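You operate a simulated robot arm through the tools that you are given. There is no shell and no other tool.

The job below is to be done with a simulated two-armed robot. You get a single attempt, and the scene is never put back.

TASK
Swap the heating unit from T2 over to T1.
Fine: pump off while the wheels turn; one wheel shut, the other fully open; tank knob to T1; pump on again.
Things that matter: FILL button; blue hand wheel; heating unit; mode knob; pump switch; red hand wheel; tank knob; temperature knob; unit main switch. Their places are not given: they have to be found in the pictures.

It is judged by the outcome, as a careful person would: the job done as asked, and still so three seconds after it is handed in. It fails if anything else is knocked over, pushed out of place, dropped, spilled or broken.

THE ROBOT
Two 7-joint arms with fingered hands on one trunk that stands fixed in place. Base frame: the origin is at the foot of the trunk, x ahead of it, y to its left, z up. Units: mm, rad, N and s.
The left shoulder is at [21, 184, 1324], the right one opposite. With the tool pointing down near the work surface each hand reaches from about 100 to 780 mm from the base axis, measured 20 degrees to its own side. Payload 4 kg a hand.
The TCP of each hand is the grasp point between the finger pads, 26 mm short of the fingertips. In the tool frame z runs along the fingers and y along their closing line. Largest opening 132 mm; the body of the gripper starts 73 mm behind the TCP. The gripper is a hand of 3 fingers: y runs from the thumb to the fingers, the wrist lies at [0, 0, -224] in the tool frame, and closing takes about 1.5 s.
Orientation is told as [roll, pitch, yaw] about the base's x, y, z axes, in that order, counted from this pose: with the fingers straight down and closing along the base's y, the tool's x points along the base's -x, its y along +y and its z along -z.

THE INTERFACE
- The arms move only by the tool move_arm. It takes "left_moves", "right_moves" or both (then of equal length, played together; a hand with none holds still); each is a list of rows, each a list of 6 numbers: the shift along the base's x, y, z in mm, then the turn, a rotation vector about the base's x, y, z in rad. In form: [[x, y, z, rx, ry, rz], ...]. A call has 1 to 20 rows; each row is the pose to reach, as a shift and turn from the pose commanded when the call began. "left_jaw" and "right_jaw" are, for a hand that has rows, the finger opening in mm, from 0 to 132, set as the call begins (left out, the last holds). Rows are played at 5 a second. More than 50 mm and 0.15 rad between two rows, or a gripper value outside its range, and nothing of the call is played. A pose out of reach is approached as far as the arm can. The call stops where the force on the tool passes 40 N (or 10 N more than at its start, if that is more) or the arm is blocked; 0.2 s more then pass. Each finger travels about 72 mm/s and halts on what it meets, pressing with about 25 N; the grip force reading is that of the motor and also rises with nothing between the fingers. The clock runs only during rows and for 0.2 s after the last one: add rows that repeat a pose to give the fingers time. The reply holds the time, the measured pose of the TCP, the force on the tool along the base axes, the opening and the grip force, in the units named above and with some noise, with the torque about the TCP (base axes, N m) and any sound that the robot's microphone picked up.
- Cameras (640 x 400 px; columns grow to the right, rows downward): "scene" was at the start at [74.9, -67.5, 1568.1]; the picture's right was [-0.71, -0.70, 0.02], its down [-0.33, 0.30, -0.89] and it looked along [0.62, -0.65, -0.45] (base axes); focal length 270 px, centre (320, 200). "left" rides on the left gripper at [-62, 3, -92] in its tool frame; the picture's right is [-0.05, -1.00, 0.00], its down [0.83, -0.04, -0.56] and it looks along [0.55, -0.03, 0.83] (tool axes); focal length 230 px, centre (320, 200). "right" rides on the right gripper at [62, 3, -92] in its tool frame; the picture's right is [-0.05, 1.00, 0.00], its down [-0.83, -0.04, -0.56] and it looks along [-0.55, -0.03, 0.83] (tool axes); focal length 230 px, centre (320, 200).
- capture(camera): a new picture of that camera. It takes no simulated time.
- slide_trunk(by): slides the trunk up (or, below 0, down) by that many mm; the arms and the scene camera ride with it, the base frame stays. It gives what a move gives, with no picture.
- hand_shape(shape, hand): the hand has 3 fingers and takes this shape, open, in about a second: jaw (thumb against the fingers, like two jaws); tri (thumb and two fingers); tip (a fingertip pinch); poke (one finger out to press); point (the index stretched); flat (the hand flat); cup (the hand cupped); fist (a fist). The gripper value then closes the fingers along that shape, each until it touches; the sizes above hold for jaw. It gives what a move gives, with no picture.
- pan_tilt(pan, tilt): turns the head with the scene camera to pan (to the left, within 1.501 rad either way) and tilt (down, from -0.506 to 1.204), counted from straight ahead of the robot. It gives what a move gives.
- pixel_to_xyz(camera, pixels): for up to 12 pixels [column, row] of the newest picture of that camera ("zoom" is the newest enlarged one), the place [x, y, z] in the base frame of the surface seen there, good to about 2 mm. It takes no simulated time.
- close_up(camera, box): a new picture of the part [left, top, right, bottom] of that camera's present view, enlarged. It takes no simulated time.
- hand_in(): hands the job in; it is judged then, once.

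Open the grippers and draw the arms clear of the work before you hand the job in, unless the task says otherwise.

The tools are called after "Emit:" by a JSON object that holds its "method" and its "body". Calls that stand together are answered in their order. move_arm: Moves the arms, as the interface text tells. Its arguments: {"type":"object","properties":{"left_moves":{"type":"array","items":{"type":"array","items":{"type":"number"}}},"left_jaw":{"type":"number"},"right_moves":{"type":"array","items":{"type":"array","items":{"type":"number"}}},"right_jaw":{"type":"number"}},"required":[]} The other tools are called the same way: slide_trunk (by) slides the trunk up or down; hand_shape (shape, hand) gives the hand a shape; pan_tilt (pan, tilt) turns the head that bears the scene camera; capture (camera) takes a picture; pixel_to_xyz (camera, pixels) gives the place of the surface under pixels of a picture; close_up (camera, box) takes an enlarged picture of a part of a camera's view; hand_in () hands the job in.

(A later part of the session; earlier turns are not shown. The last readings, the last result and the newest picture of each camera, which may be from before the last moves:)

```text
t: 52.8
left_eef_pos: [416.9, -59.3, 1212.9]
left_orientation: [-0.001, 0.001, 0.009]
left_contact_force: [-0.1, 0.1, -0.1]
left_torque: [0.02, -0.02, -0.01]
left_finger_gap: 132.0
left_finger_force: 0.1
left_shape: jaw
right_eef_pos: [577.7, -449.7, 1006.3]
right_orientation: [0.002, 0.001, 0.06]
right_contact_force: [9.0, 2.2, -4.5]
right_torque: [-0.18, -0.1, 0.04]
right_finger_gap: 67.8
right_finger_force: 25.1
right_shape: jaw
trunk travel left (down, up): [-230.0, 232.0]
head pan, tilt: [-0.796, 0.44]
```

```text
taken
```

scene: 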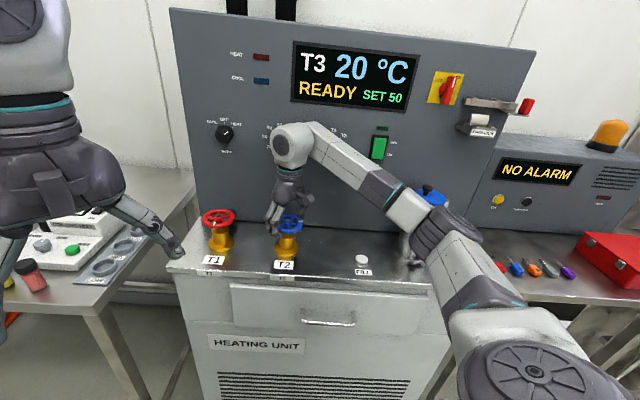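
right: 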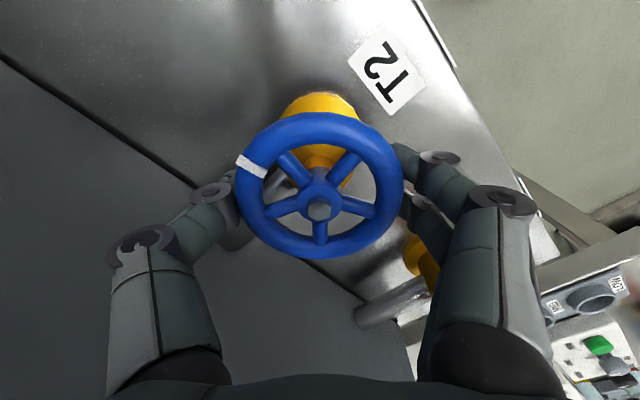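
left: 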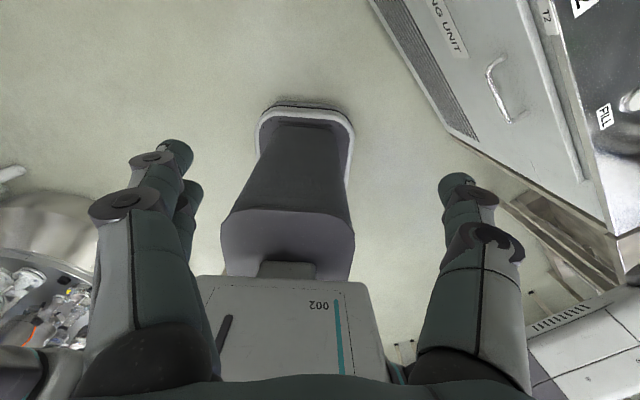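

The mark has stayed at (250,165) in the hand camera: no slip, torque ~0. I continue clockwise by 1.2 rad (to yaw ≈ −1.14, short of the earlier limit).

Emit:
{"method": "move_arm", "body": {"right_moves": [[0, 0, 0, 0, 0, -0.1], [0, 0, 0, 0, 0, -0.2], [0, 0, 0, 0, 0, -0.3], [0, 0, 0, 0, 0, -0.4], [0, 0, 0, 0, 0, -0.5], [0, 0, 0, 0, 0, -0.6], [0, 0, 0, 0, 0, -0.7], [0, 0, 0, 0, 0, -0.8], [0, 0, 0, 0, 0, -0.9], [0, 0, 0, 0, 0, -1.0], [0, 0, 0, 0, 0, -1.1], [0, 0, 0, 0, 0, -1.2]]}}

Emit:
{"method": "capture", "body": {"camera": "right"}}

Emit:
{"method": "capture", "body": {"camera": "scene"}}

```text
t: 55.4
left_eef_pos: [416.9, -61.4, 1213.4]
left_orientation: [0.0, 0.002, 0.011]
left_contact_force: [0.0, -0.2, -0.2]
left_torque: [0.01, 0.01, 0.0]
left_finger_gap: 132.2
left_finger_force: 0.2
left_shape: jaw
right_eef_pos: [576.5, -449.5, 1006.3]
right_orientation: [0.0, 0.002, -1.142]
right_contact_force: [8.2, -5.1, -3.2]
right_torque: [-0.14, 0.01, 0.02]
right_finger_gap: 67.3
right_finger_force: 25.1
right_shape: jaw
trunk travel left (down, up): [-230.0, 232.0]
head pan, tilt: [-0.796, 0.44]
```

```text
taken
```

right: 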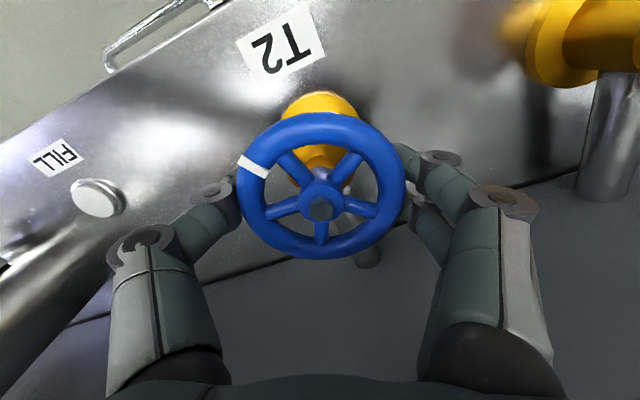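

```text
taken
```

scene: 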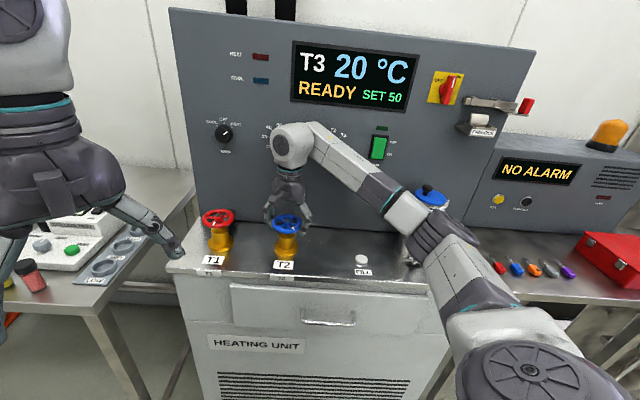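

Still no slip; roughly 235° turned in all, with the mark now at front-right. I release, lift, and re-turn the hand for a last stroke.

Emit:
{"method": "move_arm", "body": {"right_moves": [[0, 0, 0, 0, 0, 0], [0, 0, 0, 0, 0, 0], [0, 0, 0, 0, 0, 0], [0, 0, 0, 0, 0, 0], [0, 0, 0, 0, 0, 0]], "right_jaw": 132}}

Emit:
{"method": "move_arm", "body": {"right_moves": [[0, 0, 25, 0, 0, 0], [0, 0, 50, 0, 0, 0], [0, 0, 75, 0, 0, 0], [0, 0, 85, 0, 0, 0.14], [0, 0, 85, 0, 0, 0.28], [0, 0, 85, 0, 0, 0.42], [0, 0, 85, 0, 0, 0.56], [0, 0, 85, 0, 0, 0.7], [0, 0, 85, 0, 0, 0.84], [0, 0, 85, 0, 0, 0.98], [0, 0, 85, 0, 0, 1.12], [0, 0, 85, 0, 0, 1.26], [0, 0, 85, 0, 0, 1.4], [0, 0, 85, 0, 0, 1.54], [0, 0, 85, 0, 0, 1.68]]}}

Emit:
{"method": "capture", "body": {"camera": "right"}}

Emit:
{"method": "close_up", "body": {"camera": "scene", "box": [222, 180, 350, 260]}}

```text
t: 56.5
left_eef_pos: [415.3, -59.0, 1213.3]
left_orientation: [0.0, 0.001, 0.009]
left_contact_force: [0.4, -0.1, 0.2]
left_torque: [0.02, 0.01, 0.01]
left_finger_gap: 131.7
left_finger_force: 0.0
left_shape: jaw
right_eef_pos: [575.4, -449.0, 1008.0]
right_orientation: [0.0, 0.001, -1.138]
right_contact_force: [-0.1, 1.1, -1.1]
right_torque: [0.04, 0.01, 0.02]
right_finger_gap: 131.8
right_finger_force: 0.1
right_shape: jaw
trunk travel left (down, up): [-230.0, 232.0]
head pan, tilt: [-0.796, 0.44]
```

```text
t: 59.8
left_eef_pos: [414.1, -58.9, 1214.4]
left_orientation: [0.002, -0.001, 0.011]
left_contact_force: [0.3, 0.1, -0.8]
left_torque: [-0.03, -0.04, 0.01]
left_finger_gap: 132.0
left_finger_force: 0.1
left_shape: jaw
right_eef_pos: [575.7, -450.0, 1093.4]
right_orientation: [0.003, 0.0, 0.543]
right_contact_force: [-0.1, -0.5, 0.5]
right_torque: [-0.01, 0.0, 0.01]
right_finger_gap: 132.0
right_finger_force: 0.0
right_shape: jaw
trunk travel left (down, up): [-230.0, 232.0]
head pan, tilt: [-0.796, 0.44]
```

```text
taken
```

right: 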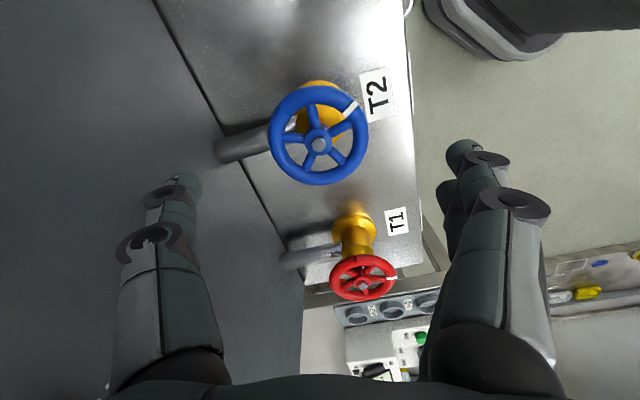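

```text
5.00 times, centred on (286, 220) of scene
```

zoom: 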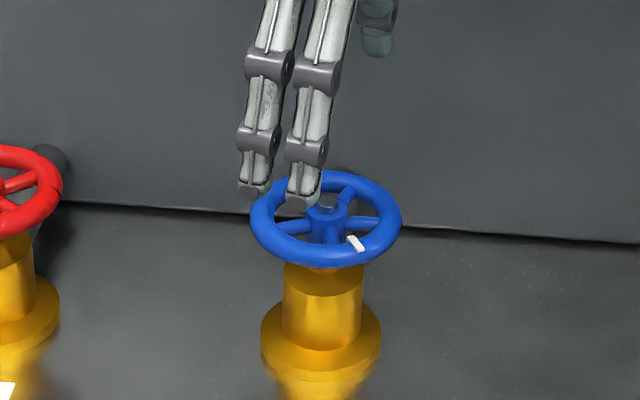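

The mark is at front-right, ~35° short of the front. I descend and grip again.

Emit:
{"method": "move_arm", "body": {"right_moves": [[0, 0.5, -25, 0, 0, 0], [0, 0.5, -50, 0, 0, 0], [0, 0.5, -75, 0, 0, 0], [0, 0.5, -85, 0, 0, 0], [0, 0.5, -85, 0, 0, 0]]}}

Emit:
{"method": "move_arm", "body": {"right_moves": [[0, 0, 0, 0, 0, 0], [0, 0, 0, 0, 0, 0], [0, 0, 0, 0, 0, 0], [0, 0, 0, 0, 0, 0], [0, 0, 0, 0, 0, 0], [0, 0, 0, 0, 0, 0]], "right_jaw": 0}}

Emit:
{"method": "move_arm", "body": {"right_moves": [[0, 0, 0, 0, 0, -0.08], [0, 0, 0, 0, 0, -0.16], [0, 0, 0, 0, 0, -0.24], [0, 0, 0, 0, 0, -0.32], [0, 0, 0, 0, 0, -0.4], [0, 0, 0, 0, 0, -0.45], [0, 0, 0, 0, 0, -0.5]]}}

Emit:
{"method": "capture", "body": {"camera": "right"}}

Emit:
{"method": "close_up", "body": {"camera": "scene", "box": [222, 180, 350, 260]}}

```text
t: 61.0
left_eef_pos: [413.7, -59.5, 1213.7]
left_orientation: [-0.001, -0.001, 0.01]
left_contact_force: [-1.1, 0.5, -0.4]
left_torque: [-0.02, -0.04, -0.03]
left_finger_gap: 131.8
left_finger_force: 0.1
left_shape: jaw
right_eef_pos: [576.5, -447.4, 1008.1]
right_orientation: [0.0, 0.001, 0.54]
right_contact_force: [-0.2, 0.1, -0.5]
right_torque: [0.0, -0.03, 0.01]
right_finger_gap: 131.9
right_finger_force: 0.0
right_shape: jaw
trunk travel left (down, up): [-230.0, 232.0]
head pan, tilt: [-0.796, 0.44]
```

```text
t: 62.4
left_eef_pos: [414.9, -61.6, 1213.9]
left_orientation: [0.0, -0.001, 0.012]
left_contact_force: [-0.6, 0.3, 0.6]
left_torque: [-0.02, 0.01, 0.05]
left_finger_gap: 132.0
left_finger_force: 0.0
left_shape: jaw
right_eef_pos: [575.3, -449.3, 1007.1]
right_orientation: [0.001, 0.002, 0.54]
right_contact_force: [-1.2, -0.2, -5.9]
right_torque: [-0.18, -0.05, -0.01]
right_finger_gap: 69.5
right_finger_force: 24.6
right_shape: jaw
trunk travel left (down, up): [-230.0, 232.0]
head pan, tilt: [-0.796, 0.44]
```

```text
t: 64.0
left_eef_pos: [415.7, -60.6, 1212.3]
left_orientation: [0.0, 0.002, 0.011]
left_contact_force: [-0.4, 0.5, 0.2]
left_torque: [-0.06, 0.01, 0.0]
left_finger_gap: 131.7
left_finger_force: 0.1
left_shape: jaw
right_eef_pos: [577.0, -449.8, 1006.0]
right_orientation: [0.004, 0.0, 0.043]
right_contact_force: [1.2, 1.4, -8.8]
right_torque: [-0.19, -0.04, 0.01]
right_finger_gap: 69.5
right_finger_force: 25.2
right_shape: jaw
trunk travel left (down, up): [-230.0, 232.0]
head pan, tilt: [-0.796, 0.44]
```

```text
taken
```

right: 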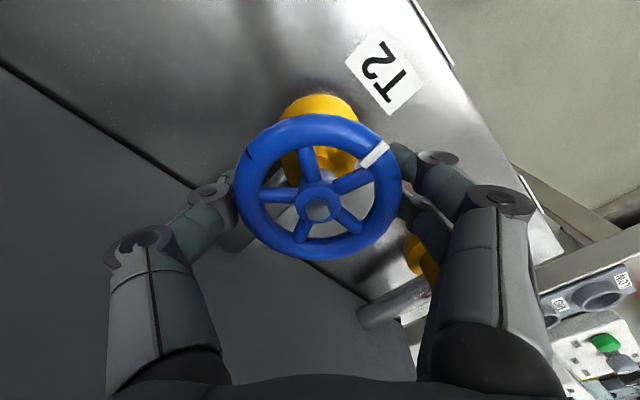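

```text
5.00 times, centred on (286, 220) of scene
```

zoom: 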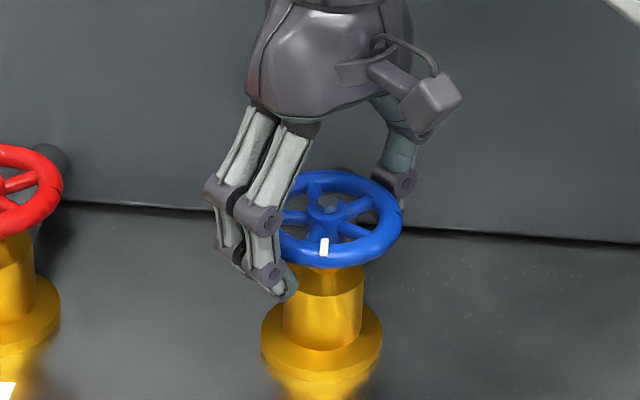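

The mark is now nearly at the front with still no torque. I turn on slowly to feel for the stop.

Emit:
{"method": "move_arm", "body": {"right_moves": [[0, 0, 0, 0, 0, -0.04], [0, 0, 0, 0, 0, -0.08], [0, 0, 0, 0, 0, -0.12], [0, 0, 0, 0, 0, -0.16], [0, 0, 0, 0, 0, -0.2], [0, 0, 0, 0, 0, -0.24], [0, 0, 0, 0, 0, -0.28]]}}

Emit:
{"method": "capture", "body": {"camera": "right"}}

Emit:
{"method": "close_up", "body": {"camera": "scene", "box": [222, 180, 350, 260]}}

```text
t: 65.5
left_eef_pos: [414.0, -59.9, 1212.6]
left_orientation: [-0.001, 0.0, 0.009]
left_contact_force: [-0.4, 0.9, -0.4]
left_torque: [0.0, 0.02, -0.04]
left_finger_gap: 131.9
left_finger_force: 0.1
left_shape: jaw
right_eef_pos: [575.0, -449.1, 1006.3]
right_orientation: [0.001, 0.003, -0.239]
right_contact_force: [-7.7, 4.9, -19.8]
right_torque: [-0.47, 0.22, 1.76]
right_finger_gap: 66.7
right_finger_force: 24.8
right_shape: jaw
trunk travel left (down, up): [-230.0, 232.0]
head pan, tilt: [-0.796, 0.44]
```

```text
taken
```

right: 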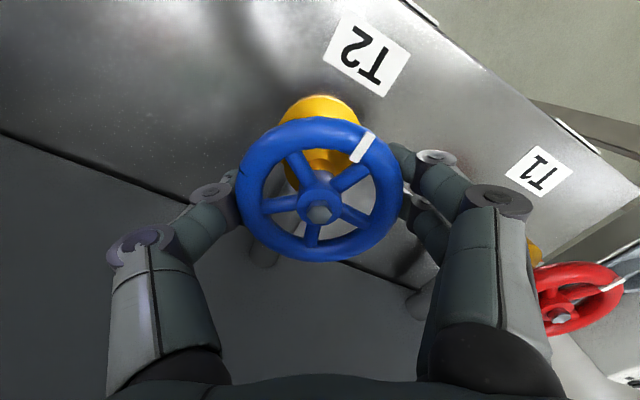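

```text
5.00 times, centred on (286, 220) of scene
```

zoom: 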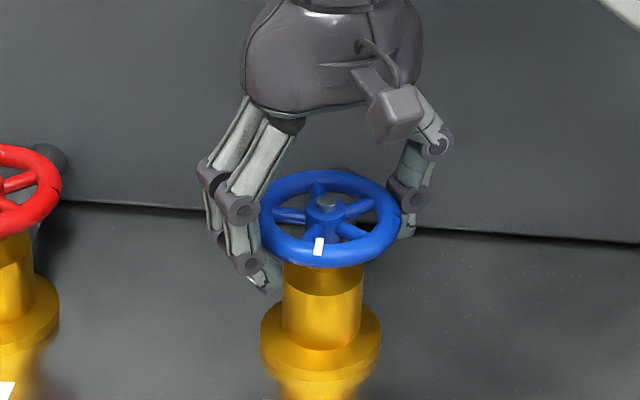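

Torque rose to 1.76 N m with the mark at the front like the red (shut) wheel: the blue wheel is at its stop. I release and lift.

Emit:
{"method": "move_arm", "body": {"right_moves": [[0, 0, 0, 0, 0, 0], [0, 0, 0, 0, 0, 0], [0, 0, 0, 0, 0, 0], [0, 0, 0, 0, 0, 0], [0, 0, 0, 0, 0, 0]], "right_jaw": 132}}

Emit:
{"method": "move_arm", "body": {"right_moves": [[0, 0, 25, 0, 0, 0], [0, 0, 50, 0, 0, 0], [0, 0, 75, 0, 0, 0], [0, 0, 93, 0, 0, 0]]}}

Emit:
{"method": "close_up", "body": {"camera": "scene", "box": [254, 200, 318, 240]}}

Emit:
{"method": "capture", "body": {"camera": "scene"}}

```text
t: 66.8
left_eef_pos: [415.2, -58.9, 1213.2]
left_orientation: [0.0, 0.0, 0.012]
left_contact_force: [-0.8, -0.5, 0.2]
left_torque: [-0.01, -0.01, 0.02]
left_finger_gap: 132.0
left_finger_force: 0.1
left_shape: jaw
right_eef_pos: [576.7, -447.9, 1008.8]
right_orientation: [0.002, 0.001, -0.237]
right_contact_force: [-0.3, 1.4, 1.0]
right_torque: [0.01, -0.03, -0.02]
right_finger_gap: 131.9
right_finger_force: 0.0
right_shape: jaw
trunk travel left (down, up): [-230.0, 232.0]
head pan, tilt: [-0.796, 0.44]
```

```text
t: 67.8
left_eef_pos: [415.1, -60.5, 1213.9]
left_orientation: [0.0, 0.0, 0.009]
left_contact_force: [-0.9, -0.2, 0.4]
left_torque: [0.02, 0.01, 0.0]
left_finger_gap: 132.0
left_finger_force: 0.1
left_shape: jaw
right_eef_pos: [574.8, -448.7, 1102.0]
right_orientation: [0.0, -0.003, -0.24]
right_contact_force: [-0.2, -0.1, -0.9]
right_torque: [0.01, -0.03, 0.0]
right_finger_gap: 132.0
right_finger_force: 0.1
right_shape: jaw
trunk travel left (down, up): [-230.0, 232.0]
head pan, tilt: [-0.796, 0.44]
```

```text
10.00 times, centred on (286, 220) of scene
```

zoom: 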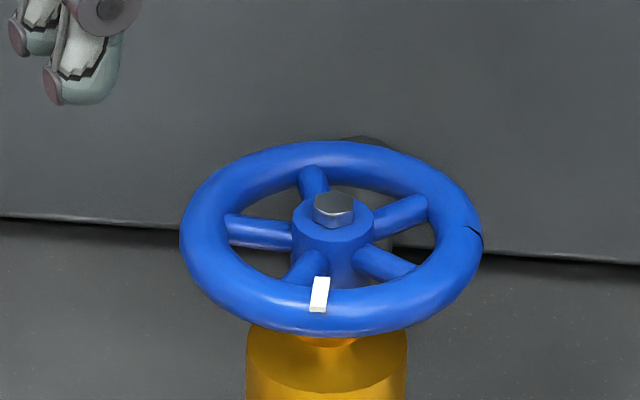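

```text
taken
```

scene: 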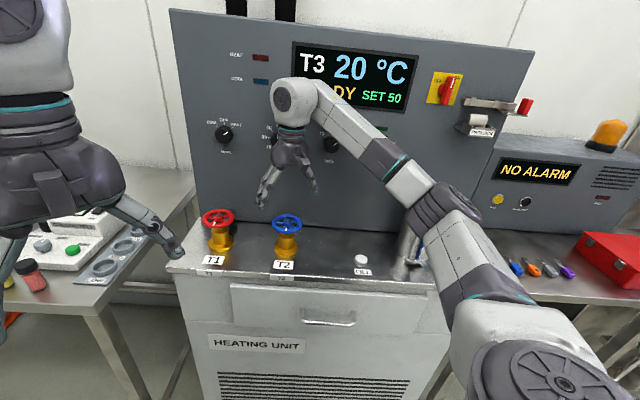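

The blue wheel now rests with its mark at the front, just like a shut valve. To give the right arm room toward the red wheel, I shift the left hand 120 mm to the left while the right hand moves over the red wheel in steps.

Emit:
{"method": "move_arm", "body": {"left_moves": [[0, 30, 0, 0, 0, 0], [0, 60, 0, 0, 0, 0], [0, 90, 0, 0, 0, 0], [0, 120, 0, 0, 0, 0]]}}

Emit:
{"method": "move_arm", "body": {"right_moves": [[21, 21, 0, 0, 0, 0], [42, 42, 0, 0, 0, 0], [63, 63, 0, 0, 0, 0], [84, 84, 0, 0, 0, 0], [105, 105, 0, 0, 0, 0], [126, 126.3, 0, 0, 0, 0], [126, 126.3, 0, 0, 0, 0]]}}

Emit:
{"method": "capture", "body": {"camera": "scene"}}

Emit:
{"method": "capture", "body": {"camera": "right"}}

```text
t: 68.8
left_eef_pos: [414.0, 62.4, 1213.5]
left_orientation: [-0.002, 0.0, 0.009]
left_contact_force: [-0.1, 0.0, 0.4]
left_torque: [-0.04, 0.03, 0.03]
left_finger_gap: 131.5
left_finger_force: 0.1
left_shape: jaw
right_eef_pos: [574.9, -447.3, 1102.4]
right_orientation: [0.0, 0.0, -0.238]
right_contact_force: [0.0, 0.0, 0.4]
right_torque: [-0.03, 0.02, -0.05]
right_finger_gap: 132.0
right_finger_force: 0.0
right_shape: jaw
trunk travel left (down, up): [-230.0, 232.0]
head pan, tilt: [-0.796, 0.44]
```

```text
t: 70.3
left_eef_pos: [413.9, 60.2, 1213.5]
left_orientation: [0.0, 0.002, 0.011]
left_contact_force: [0.4, 0.1, 0.6]
left_torque: [0.0, -0.02, 0.01]
left_finger_gap: 132.0
left_finger_force: 0.1
left_shape: jaw
right_eef_pos: [703.6, -322.2, 1101.1]
right_orientation: [0.001, 0.001, -0.24]
right_contact_force: [0.5, -1.0, -0.2]
right_torque: [0.02, -0.01, 0.03]
right_finger_gap: 131.8
right_finger_force: 0.1
right_shape: jaw
trunk travel left (down, up): [-230.0, 232.0]
head pan, tilt: [-0.796, 0.44]
```

```text
taken
```

scene: 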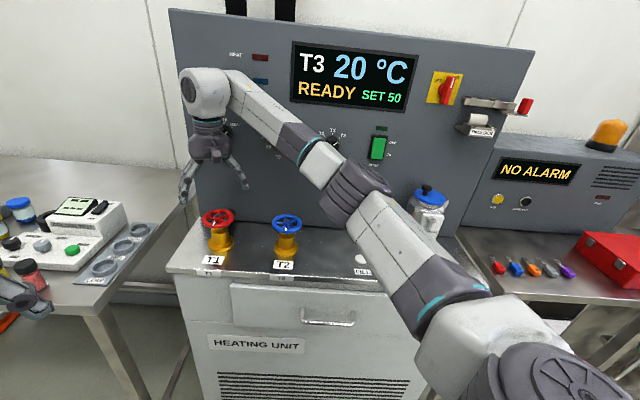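

```text
taken
```

right: 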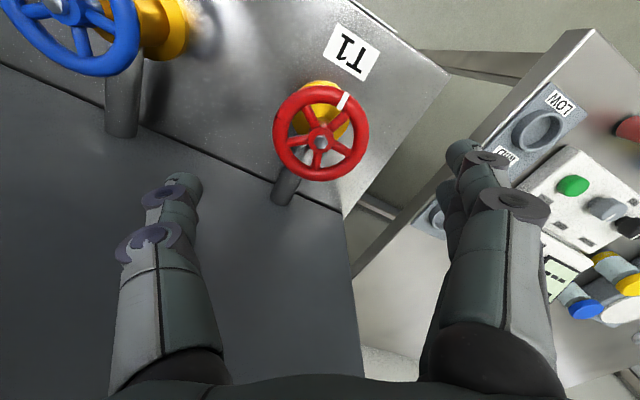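

The hand is centred above the red wheel at z≈1101. I turn the hand clockwise to yaw ≈ −1.0 so as to have a long counter-clockwise stroke, watching for reach limits.

Emit:
{"method": "move_arm", "body": {"right_moves": [[-2, 0, 0, 0, 0, -0.13], [-2, 0, 0, 0, 0, -0.26], [-2, 0, 0, 0, 0, -0.39], [-2, 0, 0, 0, 0, -0.52], [-2, 0, 0, 0, 0, -0.65], [-2, 0, 0, 0, 0, -0.75]]}}

Emit:
{"method": "capture", "body": {"camera": "right"}}

Emit:
{"method": "capture", "body": {"camera": "scene"}}

```text
t: 71.8
left_eef_pos: [414.1, 61.5, 1213.6]
left_orientation: [0.001, 0.001, 0.01]
left_contact_force: [0.3, -0.9, 0.3]
left_torque: [-0.02, -0.01, 0.03]
left_finger_gap: 131.8
left_finger_force: 0.0
left_shape: jaw
right_eef_pos: [699.7, -322.6, 1100.3]
right_orientation: [0.002, 0.001, -0.991]
right_contact_force: [1.1, 1.0, -0.7]
right_torque: [0.01, 0.0, -0.01]
right_finger_gap: 131.7
right_finger_force: 0.1
right_shape: jaw
trunk travel left (down, up): [-230.0, 232.0]
head pan, tilt: [-0.796, 0.44]
```

```text
taken
```

right: 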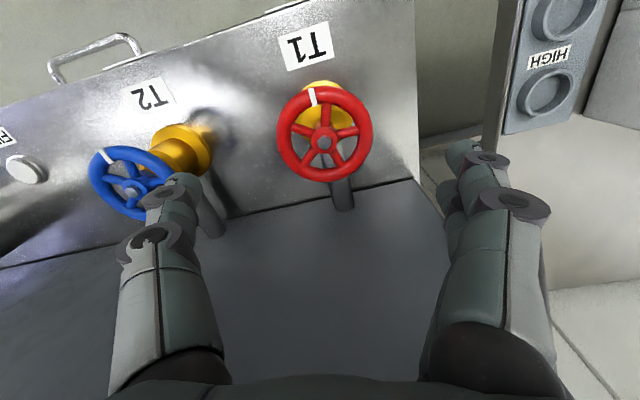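

```text
taken
```

scene: 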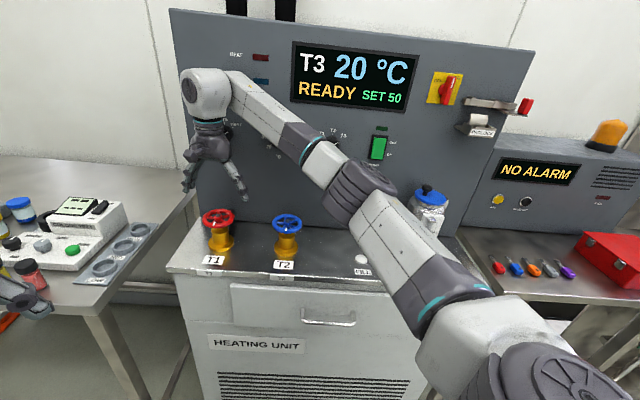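

Yaw −0.99 is fine. I descend around the red wheel and grip the rim.

Emit:
{"method": "move_arm", "body": {"right_moves": [[0.5, 0, -25, 0, 0, 0], [1, 0, -50, 0, 0, 0], [1, 0, -75, 0, 0, 0], [1, 0, -92, 0, 0, 0], [1, 0, -92, 0, 0, 0]]}}

Emit:
{"method": "capture", "body": {"camera": "right"}}

Emit:
{"method": "capture", "body": {"camera": "scene"}}

```text
t: 73.0
left_eef_pos: [415.2, 60.7, 1213.6]
left_orientation: [0.0, 0.0, 0.011]
left_contact_force: [-1.0, 0.1, 0.5]
left_torque: [-0.03, 0.0, -0.01]
left_finger_gap: 132.0
left_finger_force: 0.1
left_shape: jaw
right_eef_pos: [700.8, -322.9, 1009.3]
right_orientation: [0.003, -0.001, -0.99]
right_contact_force: [0.1, -0.1, -0.1]
right_torque: [-0.01, 0.0, -0.01]
right_finger_gap: 131.8
right_finger_force: 0.0
right_shape: jaw
trunk travel left (down, up): [-230.0, 232.0]
head pan, tilt: [-0.796, 0.44]
```

```text
taken
```

right: 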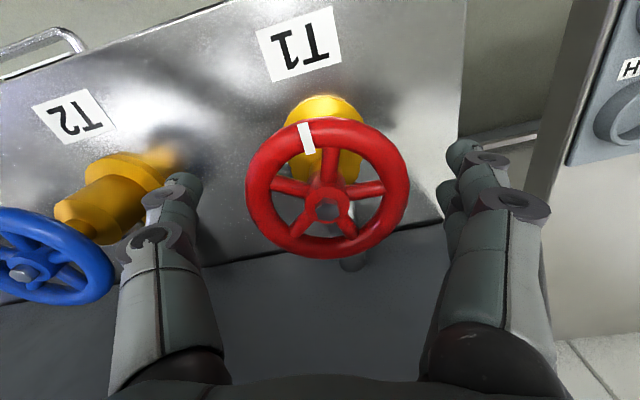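

```text
taken
```

scene: 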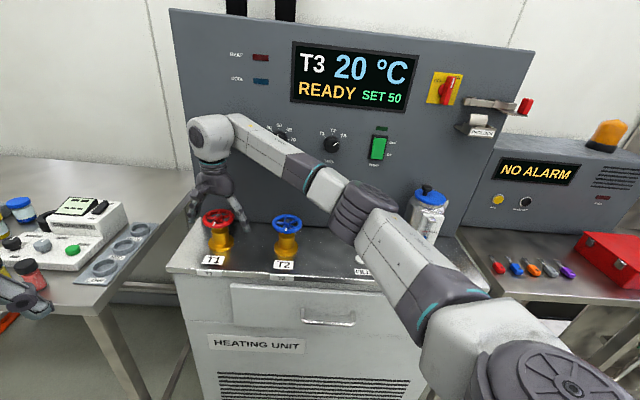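

The red wheel sits centred between the fingers. I close on the rim and begin turning counter-clockwise.

Emit:
{"method": "move_arm", "body": {"right_moves": [[0, 0, 0, 0, 0, 0], [0, 0, 0, 0, 0, 0], [0, 0, 0, 0, 0, 0], [0, 0, 0, 0, 0, 0], [0, 0, 0, 0, 0, 0], [0, 0, 0, 0, 0, 0]], "right_jaw": 0}}

Emit:
{"method": "move_arm", "body": {"right_moves": [[0, 0, 0, 0, 0, 0.08], [0, 0, 0, 0, 0, 0.16], [0, 0, 0, 0, 0, 0.24], [0, 0, 0, 0, 0, 0.32], [0, 0, 0, 0, 0, 0.4], [0, 0, 0, 0, 0, 0.5]]}}

Emit:
{"method": "capture", "body": {"camera": "right"}}

Emit:
{"method": "capture", "body": {"camera": "scene"}}

```text
t: 74.3
left_eef_pos: [415.2, 60.7, 1213.1]
left_orientation: [-0.001, 0.0, 0.011]
left_contact_force: [0.5, -0.4, 0.2]
left_torque: [-0.01, -0.01, -0.03]
left_finger_gap: 131.8
left_finger_force: 0.1
left_shape: jaw
right_eef_pos: [700.4, -322.6, 1008.1]
right_orientation: [0.001, 0.001, -0.988]
right_contact_force: [-1.8, 1.5, -5.8]
right_torque: [-0.08, 0.14, -0.01]
right_finger_gap: 68.8
right_finger_force: 24.8
right_shape: jaw
trunk travel left (down, up): [-230.0, 232.0]
head pan, tilt: [-0.796, 0.44]
```

```text
t: 75.8
left_eef_pos: [414.5, 58.8, 1213.3]
left_orientation: [0.0, 0.001, 0.009]
left_contact_force: [-0.2, -0.4, -0.7]
left_torque: [-0.01, 0.01, 0.0]
left_finger_gap: 132.0
left_finger_force: 0.1
left_shape: jaw
right_eef_pos: [701.4, -323.6, 1008.0]
right_orientation: [0.001, 0.001, -0.49]
right_contact_force: [1.4, -5.1, -6.0]
right_torque: [-0.22, 0.06, -0.04]
right_finger_gap: 68.9
right_finger_force: 24.9
right_shape: jaw
trunk travel left (down, up): [-230.0, 232.0]
head pan, tilt: [-0.796, 0.44]
```

```text
taken
```

right: 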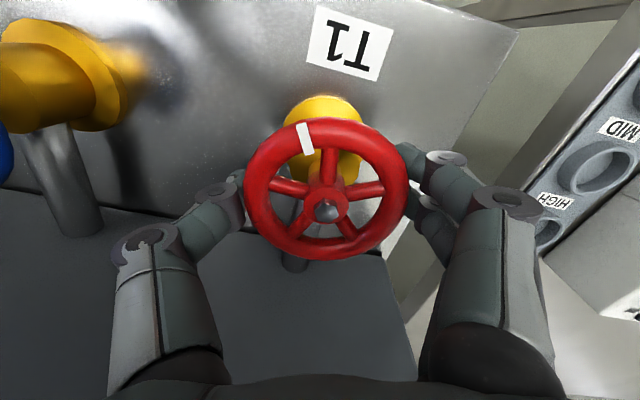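

```text
taken
```

scene: 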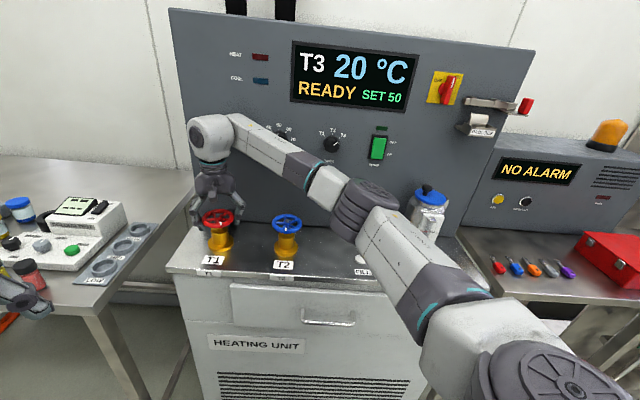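

The red wheel turns with the hand (mark steady at about (304,138)). I continue counter-clockwise by 1.9 rad to yaw ≈ 1.4.

Emit:
{"method": "move_arm", "body": {"right_moves": [[0, 0, 0, 0, 0, 0.1], [0, 0, 0, 0, 0, 0.2], [0, 0, 0, 0, 0, 0.3], [0, 0, 0, 0, 0, 0.4], [0, 0, 0, 0, 0, 0.5], [0, 0, 0, 0, 0, 0.6], [0, 0, 0, 0, 0, 0.7], [0, 0, 0, 0, 0, 0.8], [0, 0, 0, 0, 0, 0.9], [0, 0, 0, 0, 0, 1.0], [0, 0, 0, 0, 0, 1.1], [0, 0, 0, 0, 0, 1.2], [0, 0, 0, 0, 0, 1.3], [0, 0, 0, 0, 0, 1.4], [0, 0, 0, 0, 0, 1.5], [0, 0, 0, 0, 0, 1.6], [0, 0, 0, 0, 0, 1.7], [0, 0, 0, 0, 0, 1.8], [0, 0, 0, 0, 0, 1.9]]}}

Emit:
{"method": "capture", "body": {"camera": "right"}}

Emit:
{"method": "capture", "body": {"camera": "scene"}}

```text
t: 79.8
left_eef_pos: [416.1, 59.5, 1211.5]
left_orientation: [0.0, 0.002, 0.011]
left_contact_force: [-0.3, -0.3, 0.1]
left_torque: [-0.04, 0.0, 0.02]
left_finger_gap: 132.1
left_finger_force: 0.1
left_shape: jaw
right_eef_pos: [701.9, -322.6, 1008.4]
right_orientation: [0.001, -0.001, 1.411]
right_contact_force: [14.4, -10.7, 2.7]
right_torque: [-0.17, -0.47, -0.08]
right_finger_gap: 67.8
right_finger_force: 25.0
right_shape: jaw
trunk travel left (down, up): [-230.0, 232.0]
head pan, tilt: [-0.796, 0.44]
```

```text
taken
```

right: 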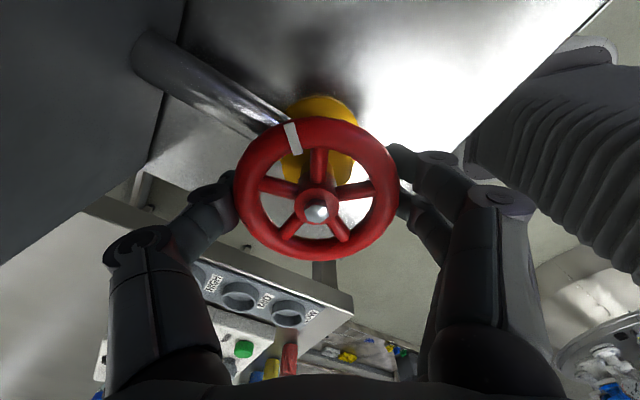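

```text
taken
```

scene: 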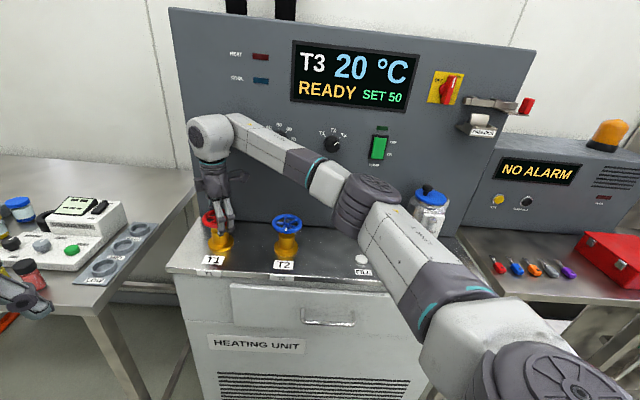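

No slip; ~137° turned so far. I add 0.3 rad, then release, lift and re-turn the hand.

Emit:
{"method": "move_arm", "body": {"right_moves": [[-1, 0, 0, 0, 0, 0.1], [-1, 0, 0, 0, 0, 0.2], [-1, 0, 0, 0, 0, 0.3]]}}

Emit:
{"method": "move_arm", "body": {"right_moves": [[0, 0, 0, 0, 0, 0], [0, 0, 0, 0, 0, 0], [0, 0, 0, 0, 0, 0], [0, 0, 0, 0, 0, 0], [0, 0, 0, 0, 0, 0]], "right_jaw": 132}}

Emit:
{"method": "move_arm", "body": {"right_moves": [[0, 0, 25, 0, 0, 0], [0, 0, 50, 0, 0, 0], [0, 0, 75, 0, 0, 0], [0, 0, 90, 0, 0, 0]]}}

Emit:
{"method": "capture", "body": {"camera": "right"}}

Emit:
{"method": "close_up", "body": {"camera": "scene", "box": [170, 140, 330, 240]}}

```text
t: 80.5
left_eef_pos: [417.0, 59.7, 1212.2]
left_orientation: [0.003, 0.0, 0.01]
left_contact_force: [0.1, -0.6, 0.7]
left_torque: [0.02, -0.04, 0.0]
left_finger_gap: 131.9
left_finger_force: 0.0
left_shape: jaw
right_eef_pos: [702.7, -323.0, 1007.0]
right_orientation: [0.001, 0.001, 1.714]
right_contact_force: [19.8, -11.4, 4.6]
right_torque: [-0.11, -0.6, -0.06]
right_finger_gap: 67.6
right_finger_force: 25.0
right_shape: jaw
trunk travel left (down, up): [-230.0, 232.0]
head pan, tilt: [-0.796, 0.44]
```

```text
t: 81.8
left_eef_pos: [413.9, 61.6, 1213.7]
left_orientation: [0.0, -0.001, 0.01]
left_contact_force: [0.1, 0.2, 0.3]
left_torque: [0.02, -0.01, 0.0]
left_finger_gap: 131.9
left_finger_force: 0.0
left_shape: jaw
right_eef_pos: [699.8, -322.1, 1008.6]
right_orientation: [0.002, 0.001, 1.712]
right_contact_force: [-0.1, 0.6, 0.1]
right_torque: [0.0, 0.0, -0.01]
right_finger_gap: 131.8
right_finger_force: 0.0
right_shape: jaw
trunk travel left (down, up): [-230.0, 232.0]
head pan, tilt: [-0.796, 0.44]
```

```text
t: 82.8
left_eef_pos: [414.7, 61.8, 1214.2]
left_orientation: [0.0, -0.002, 0.012]
left_contact_force: [-0.4, -0.8, -0.4]
left_torque: [0.01, -0.03, -0.01]
left_finger_gap: 132.1
left_finger_force: 0.1
left_shape: jaw
right_eef_pos: [699.1, -321.5, 1100.1]
right_orientation: [0.001, 0.0, 1.712]
right_contact_force: [0.4, 1.2, -0.7]
right_torque: [0.04, -0.01, 0.01]
right_finger_gap: 132.0
right_finger_force: 0.0
right_shape: jaw
trunk travel left (down, up): [-230.0, 232.0]
head pan, tilt: [-0.796, 0.44]
```

```text
taken
```

right: 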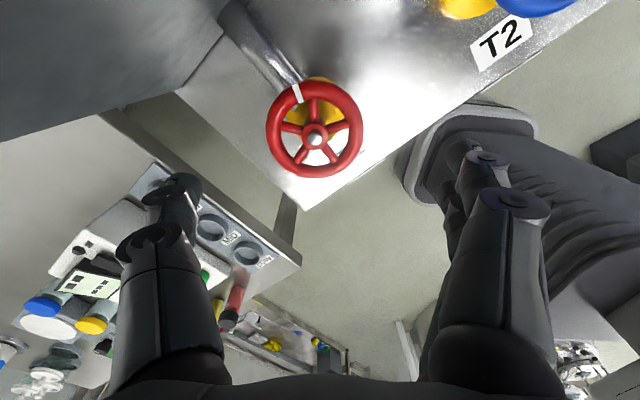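

```text
4.00 times, centred on (250, 190) of scene
```

zoom: 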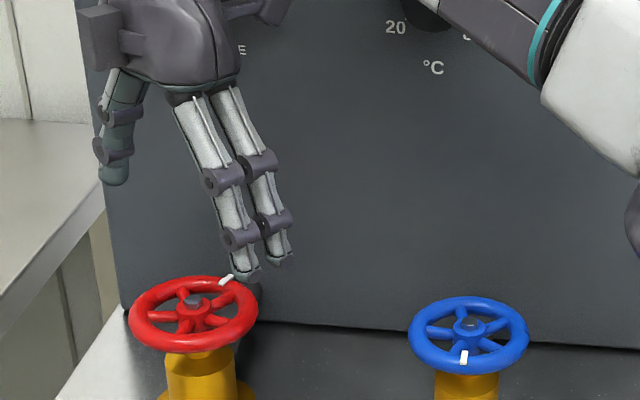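

The red mark has moved to the back right (~155° turned). I rotate the hand back to yaw ≈ −1.0 above the wheel.

Emit:
{"method": "move_arm", "body": {"right_moves": [[0, 0, 0, 0, 0, -0.14], [0, 0, 0, 0, 0, -0.28], [0, 0, 0, 0, 0, -0.42], [0, 0, 0, 0, 0, -0.56], [0, 0, 0, 0, 0, -0.7], [0, 0, 0, 0, 0, -0.84], [0, 0, 0, 0, 0, -0.98], [0, 0, 0, 0, 0, -1.12], [0, 0, 0, 0, 0, -1.26], [0, 0, 0, 0, 0, -1.4], [0, 0, 0, 0, 0, -1.54], [0, 0, 0, 0, 0, -1.68], [0, 0, 0, 0, 0, -1.82], [0, 0, 0, 0, 0, -1.96], [0, 0, 0, 0, 0, -2.1], [0, 0, 0, 0, 0, -2.24], [0, 0, 0, 0, 0, -2.38], [0, 0, 0, 0, 0, -2.52], [0, 0, 0, 0, 0, -2.66], [1.5, -0.5, 0, 0, 0, -2.7]]}}

Emit:
{"method": "capture", "body": {"camera": "right"}}

```text
t: 87.0
left_eef_pos: [414.4, 61.5, 1213.3]
left_orientation: [0.001, 0.0, 0.01]
left_contact_force: [0.1, 0.2, 0.3]
left_torque: [0.0, -0.01, 0.0]
left_finger_gap: 131.7
left_finger_force: 0.0
left_shape: jaw
right_eef_pos: [701.8, -322.2, 1099.0]
right_orientation: [0.0, -0.001, -0.993]
right_contact_force: [-0.7, 0.1, -0.1]
right_torque: [0.01, 0.02, 0.0]
right_finger_gap: 132.2
right_finger_force: 0.0
right_shape: jaw
trunk travel left (down, up): [-230.0, 232.0]
head pan, tilt: [-0.796, 0.44]
```

```text
taken
```

right: 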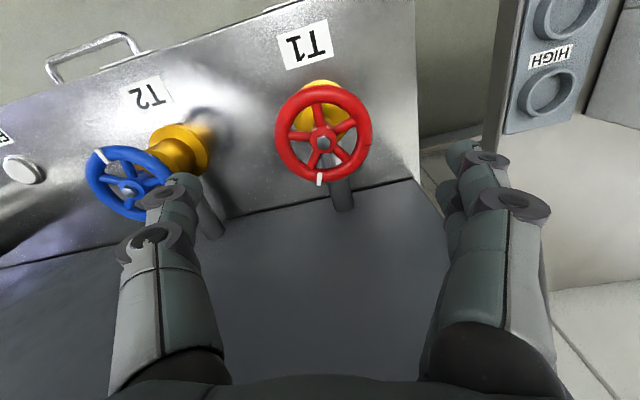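

The hand is back at yaw −0.99, centred. I descend and grip the red rim again for the second stroke.

Emit:
{"method": "move_arm", "body": {"right_moves": [[-0.5, 0, -25, 0, 0, 0], [-0.5, 0, -50, 0, 0, 0], [-0.5, 0, -75, 0, 0, 0], [-0.5, 0, -91, 0, 0, 0], [-0.5, 0, -91, 0, 0, 0]]}}

Emit:
{"method": "move_arm", "body": {"right_moves": [[0, 0, 0, 0, 0, 0], [0, 0, 0, 0, 0, 0], [0, 0, 0, 0, 0, 0], [0, 0, 0, 0, 0, 0], [0, 0, 0, 0, 0, 0], [0, 0, 0, 0, 0, 0]], "right_jaw": 0}}

Emit:
{"method": "move_arm", "body": {"right_moves": [[0, 0, 0, 0, 0, 0.1], [0, 0, 0, 0, 0, 0.2], [0, 0, 0, 0, 0, 0.3], [0, 0, 0, 0, 0, 0.4], [0, 0, 0, 0, 0, 0.5], [0, 0, 0, 0, 0, 0.6], [0, 0, 0, 0, 0, 0.7], [0, 0, 0, 0, 0, 0.8], [0, 0, 0, 0, 0, 0.9], [0, 0, 0, 0, 0, 1.0], [0, 0, 0, 0, 0, 1.1], [0, 0, 0, 0, 0, 1.2], [0, 0, 0, 0, 0, 1.3], [0, 0, 0, 0, 0, 1.4], [0, 0, 0, 0, 0, 1.5], [0, 0, 0, 0, 0, 1.6]]}}

Emit:
{"method": "capture", "body": {"camera": "right"}}

Emit:
{"method": "close_up", "body": {"camera": "scene", "box": [170, 140, 330, 240]}}

```text
t: 88.2
left_eef_pos: [414.1, 62.0, 1212.7]
left_orientation: [-0.001, 0.0, 0.01]
left_contact_force: [-0.9, 0.3, -1.3]
left_torque: [0.02, 0.0, 0.0]
left_finger_gap: 132.0
left_finger_force: 0.0
left_shape: jaw
right_eef_pos: [700.8, -321.9, 1008.0]
right_orientation: [0.002, -0.001, -0.989]
right_contact_force: [0.2, -0.1, -0.7]
right_torque: [-0.01, 0.03, 0.02]
right_finger_gap: 132.0
right_finger_force: 0.0
right_shape: jaw
trunk travel left (down, up): [-230.0, 232.0]
head pan, tilt: [-0.796, 0.44]
```

```text
t: 89.5
left_eef_pos: [415.8, 61.9, 1212.6]
left_orientation: [0.001, 0.0, 0.01]
left_contact_force: [-0.3, -1.1, 1.1]
left_torque: [-0.01, 0.02, 0.02]
left_finger_gap: 132.1
left_finger_force: 0.0
left_shape: jaw
right_eef_pos: [700.3, -322.3, 1006.4]
right_orientation: [0.0, 0.001, -0.986]
right_contact_force: [-1.9, 1.1, -6.2]
right_torque: [-0.03, 0.13, -0.01]
right_finger_gap: 67.1
right_finger_force: 24.8
right_shape: jaw
trunk travel left (down, up): [-230.0, 232.0]
head pan, tilt: [-0.796, 0.44]
```

```text
t: 93.0
left_eef_pos: [416.5, 60.5, 1212.8]
left_orientation: [0.001, 0.0, 0.011]
left_contact_force: [-0.7, 0.1, 0.0]
left_torque: [-0.01, 0.03, 0.03]
left_finger_gap: 131.8
left_finger_force: 0.0
left_shape: jaw
right_eef_pos: [704.1, -322.8, 1006.8]
right_orientation: [0.006, 0.002, 0.613]
right_contact_force: [14.0, -6.1, -3.8]
right_torque: [-0.27, -0.3, -0.05]
right_finger_gap: 66.9
right_finger_force: 25.1
right_shape: jaw
trunk travel left (down, up): [-230.0, 232.0]
head pan, tilt: [-0.796, 0.44]
```

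```text
taken
```

right: 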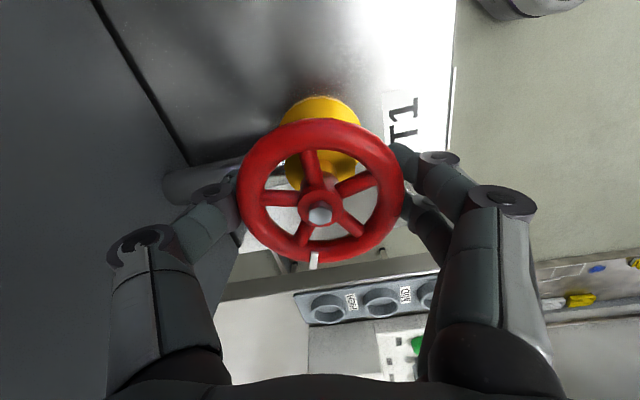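

```text
4.00 times, centred on (250, 190) of scene
```

zoom: 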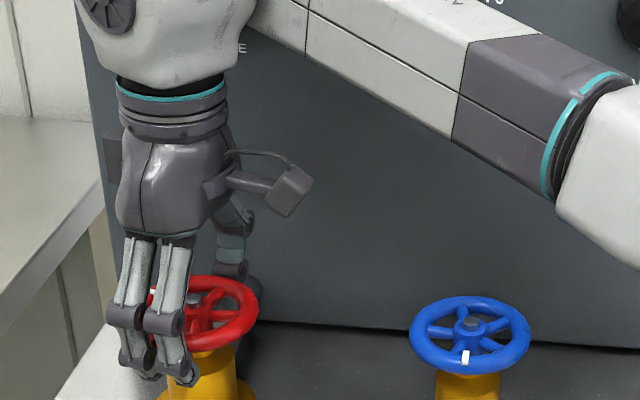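

About 247° turned, mark nearly at the left. I continue slowly to feel the open stop.

Emit:
{"method": "move_arm", "body": {"right_moves": [[0, 0, 0, 0, 0, 0.05], [0, 0, 0, 0, 0, 0.1], [0, 0, 0, 0, 0, 0.15], [0, 0, 0, 0, 0, 0.2], [0, 0, 0, 0, 0, 0.25], [0, 0, 0, 0, 0, 0.3], [0, 0, 0, 0, 0, 0.35], [0, 0, 0, 0, 0, 0.4]]}}

Emit:
{"method": "capture", "body": {"camera": "right"}}

Emit:
{"method": "close_up", "body": {"camera": "scene", "box": [170, 140, 330, 240]}}

```text
t: 94.8
left_eef_pos: [415.9, 60.3, 1212.2]
left_orientation: [0.001, 0.002, 0.007]
left_contact_force: [0.5, 0.0, 0.3]
left_torque: [0.01, 0.01, 0.01]
left_finger_gap: 131.8
left_finger_force: 0.1
left_shape: jaw
right_eef_pos: [702.1, -324.3, 1004.7]
right_orientation: [0.003, 0.002, 1.012]
right_contact_force: [12.3, -5.8, -5.3]
right_torque: [-0.43, -0.64, -0.9]
right_finger_gap: 66.1
right_finger_force: 25.5
right_shape: jaw
trunk travel left (down, up): [-230.0, 232.0]
head pan, tilt: [-0.796, 0.44]
```

```text
taken
```

right: 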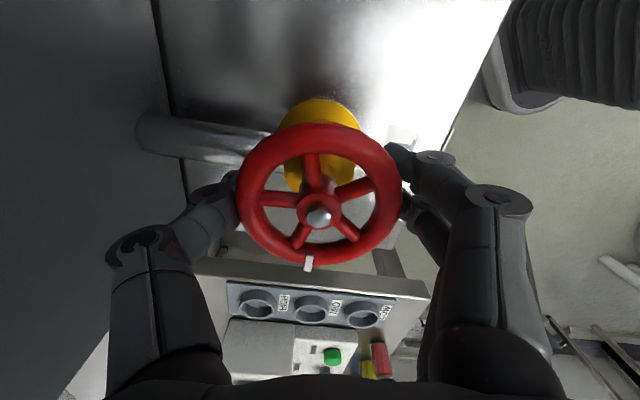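

```text
4.00 times, centred on (250, 190) of scene
```

zoom: 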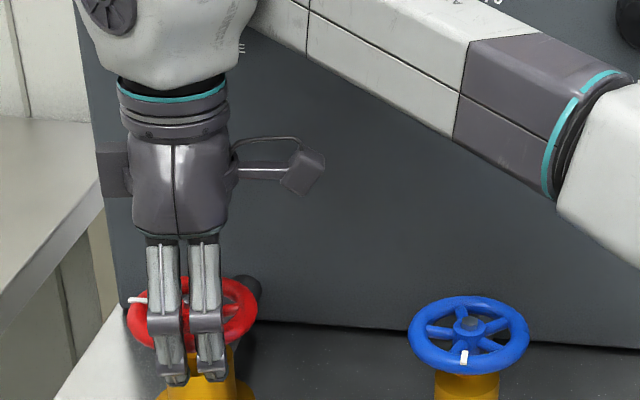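

Torque begins to build (−0.9 N m) with the mark at the left, ~270° turned. I press a little more to make sure it's at the stop.

Emit:
{"method": "move_arm", "body": {"right_moves": [[0, 0, 0, 0, 0, 0.04], [0, 0, 0, 0, 0, 0.08], [0, 0, 0, 0, 0, 0.12]]}}

Emit:
{"method": "capture", "body": {"camera": "right"}}

```text
t: 95.5
left_eef_pos: [416.5, 58.5, 1213.4]
left_orientation: [0.001, 0.002, 0.009]
left_contact_force: [0.6, -0.4, 0.8]
left_torque: [0.02, 0.03, 0.0]
left_finger_gap: 132.0
left_finger_force: 0.0
left_shape: jaw
right_eef_pos: [701.0, -326.9, 1005.7]
right_orientation: [0.003, 0.001, 1.13]
right_contact_force: [5.9, -15.0, -7.2]
right_torque: [-0.37, -0.49, -1.54]
right_finger_gap: 64.9
right_finger_force: 24.9
right_shape: jaw
trunk travel left (down, up): [-230.0, 232.0]
head pan, tilt: [-0.796, 0.44]
```

```text
taken
```

right: 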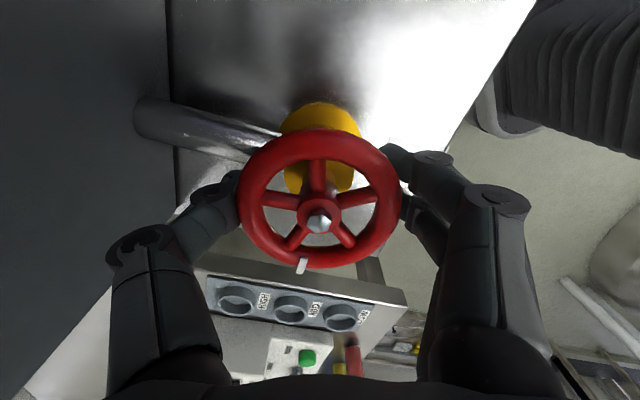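

The torque reached 1.54 N m and the mark slips in the hand view: the red wheel is at its open stop. I release and lift clear.

Emit:
{"method": "move_arm", "body": {"right_moves": [[0, 0, 0, 0, 0, 0], [0, 0, 0, 0, 0, 0], [0, 0, 0, 0, 0, 0], [0, 0, 0, 0, 0, 0], [0, 0, 0, 0, 0, 0]], "right_jaw": 132}}

Emit:
{"method": "move_arm", "body": {"right_moves": [[0, 0, 25, 0, 0, 0], [0, 0, 50, 0, 0, 0], [0, 0, 75, 0, 0, 0], [0, 0, 95, 0, 0, 0]]}}

Emit:
{"method": "capture", "body": {"camera": "scene"}}

Emit:
{"method": "close_up", "body": {"camera": "scene", "box": [190, 195, 318, 275]}}

Emit:
{"method": "capture", "body": {"camera": "right"}}

```text
t: 96.8
left_eef_pos: [415.3, 60.6, 1212.9]
left_orientation: [0.001, 0.001, 0.012]
left_contact_force: [1.0, 0.5, -0.3]
left_torque: [0.0, -0.02, 0.01]
left_finger_gap: 131.9
left_finger_force: 0.0
left_shape: jaw
right_eef_pos: [701.5, -322.0, 1008.5]
right_orientation: [0.002, 0.0, 1.133]
right_contact_force: [0.7, 0.8, 0.3]
right_torque: [0.02, 0.01, 0.0]
right_finger_gap: 131.6
right_finger_force: 0.0
right_shape: jaw
trunk travel left (down, up): [-230.0, 232.0]
head pan, tilt: [-0.796, 0.44]
```

```text
t: 97.8
left_eef_pos: [414.4, 61.1, 1213.7]
left_orientation: [-0.001, 0.001, 0.01]
left_contact_force: [0.0, -0.5, -0.7]
left_torque: [0.0, 0.02, 0.0]
left_finger_gap: 132.2
left_finger_force: 0.1
left_shape: jaw
right_eef_pos: [700.3, -322.9, 1103.5]
right_orientation: [0.002, 0.003, 1.13]
right_contact_force: [-0.1, -0.6, 0.5]
right_torque: [0.0, 0.02, 0.02]
right_finger_gap: 131.8
right_finger_force: 0.0
right_shape: jaw
trunk travel left (down, up): [-230.0, 232.0]
head pan, tilt: [-0.796, 0.44]
```

```text
taken
```

scene: 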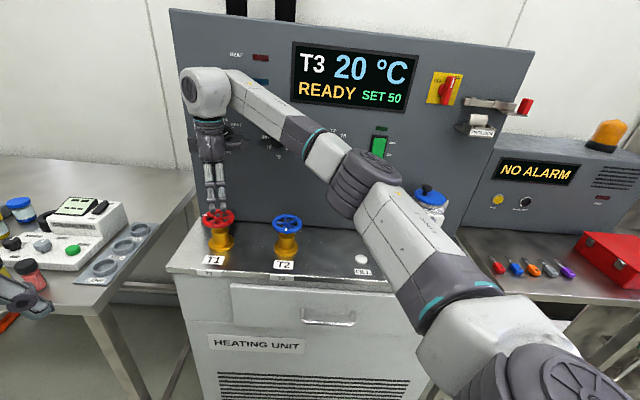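

```text
5.00 times, centred on (254, 235) of scene
```

zoom: 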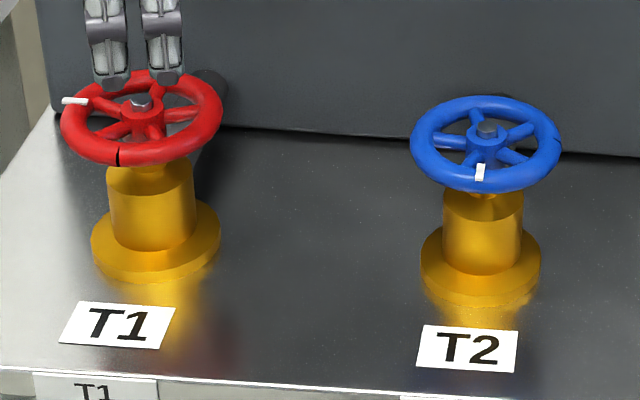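

```text
taken
```

right: 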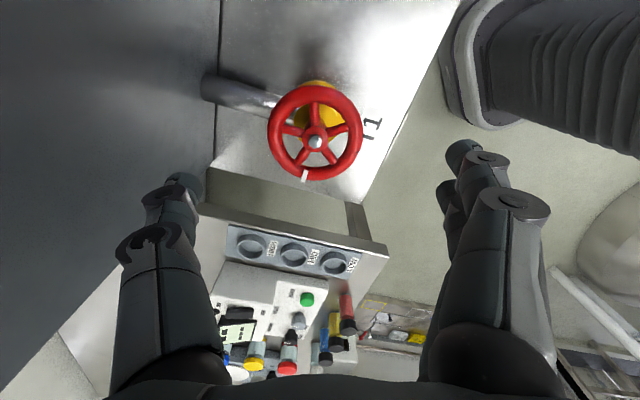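

Marks are now swapped: red at the left (fully open), blue at the front (shut). Next is the tank knob (now at T3): I draw the hand back and up to (497,-411,1250), turning the yaw to −0.785.

Emit:
{"method": "move_arm", "body": {"right_moves": [[-5, -2, 25, 0, 0, -0.1], [-15, -6, 50, 0, 0, -0.24], [-30, -12, 70, 0, 0, -0.38], [-47, -20, 90, 0, 0, -0.52], [-64, -28, 105, 0, 0, -0.66], [-81, -36, 120, 0, 0, -0.8], [-98, -43, 130, 0, 0, -0.94], [-115, -50, 140, 0, 0, -1.08], [-132, -57, 146, 0, 0, -1.22], [-149, -64, 146, 0, 0, -1.36], [-165, -71, 146, 0, 0, -1.5], [-180, -78, 146, 0, 0, -1.64], [-193, -84, 146, 0, 0, -1.78], [-203.3, -88, 146.5, 0, 0, -1.915]]}}

Emit:
{"method": "capture", "body": {"camera": "scene"}}

```text
t: 100.8
left_eef_pos: [413.4, 61.6, 1214.8]
left_orientation: [0.0, 0.0, 0.01]
left_contact_force: [-0.8, -0.3, 0.2]
left_torque: [0.01, -0.01, -0.01]
left_finger_gap: 132.0
left_finger_force: 0.0
left_shape: jaw
right_eef_pos: [497.3, -411.0, 1250.2]
right_orientation: [0.002, 0.003, -0.783]
right_contact_force: [-0.7, -0.2, 0.3]
right_torque: [-0.01, 0.02, 0.01]
right_finger_gap: 132.1
right_finger_force: 0.1
right_shape: jaw
trunk travel left (down, up): [-230.0, 232.0]
head pan, tilt: [-0.796, 0.44]
```

```text
taken
```

scene: 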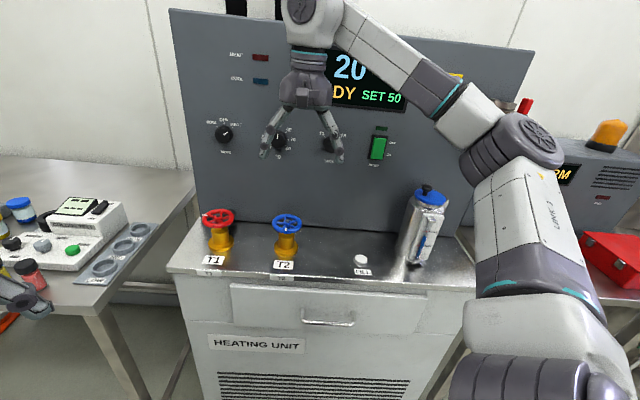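

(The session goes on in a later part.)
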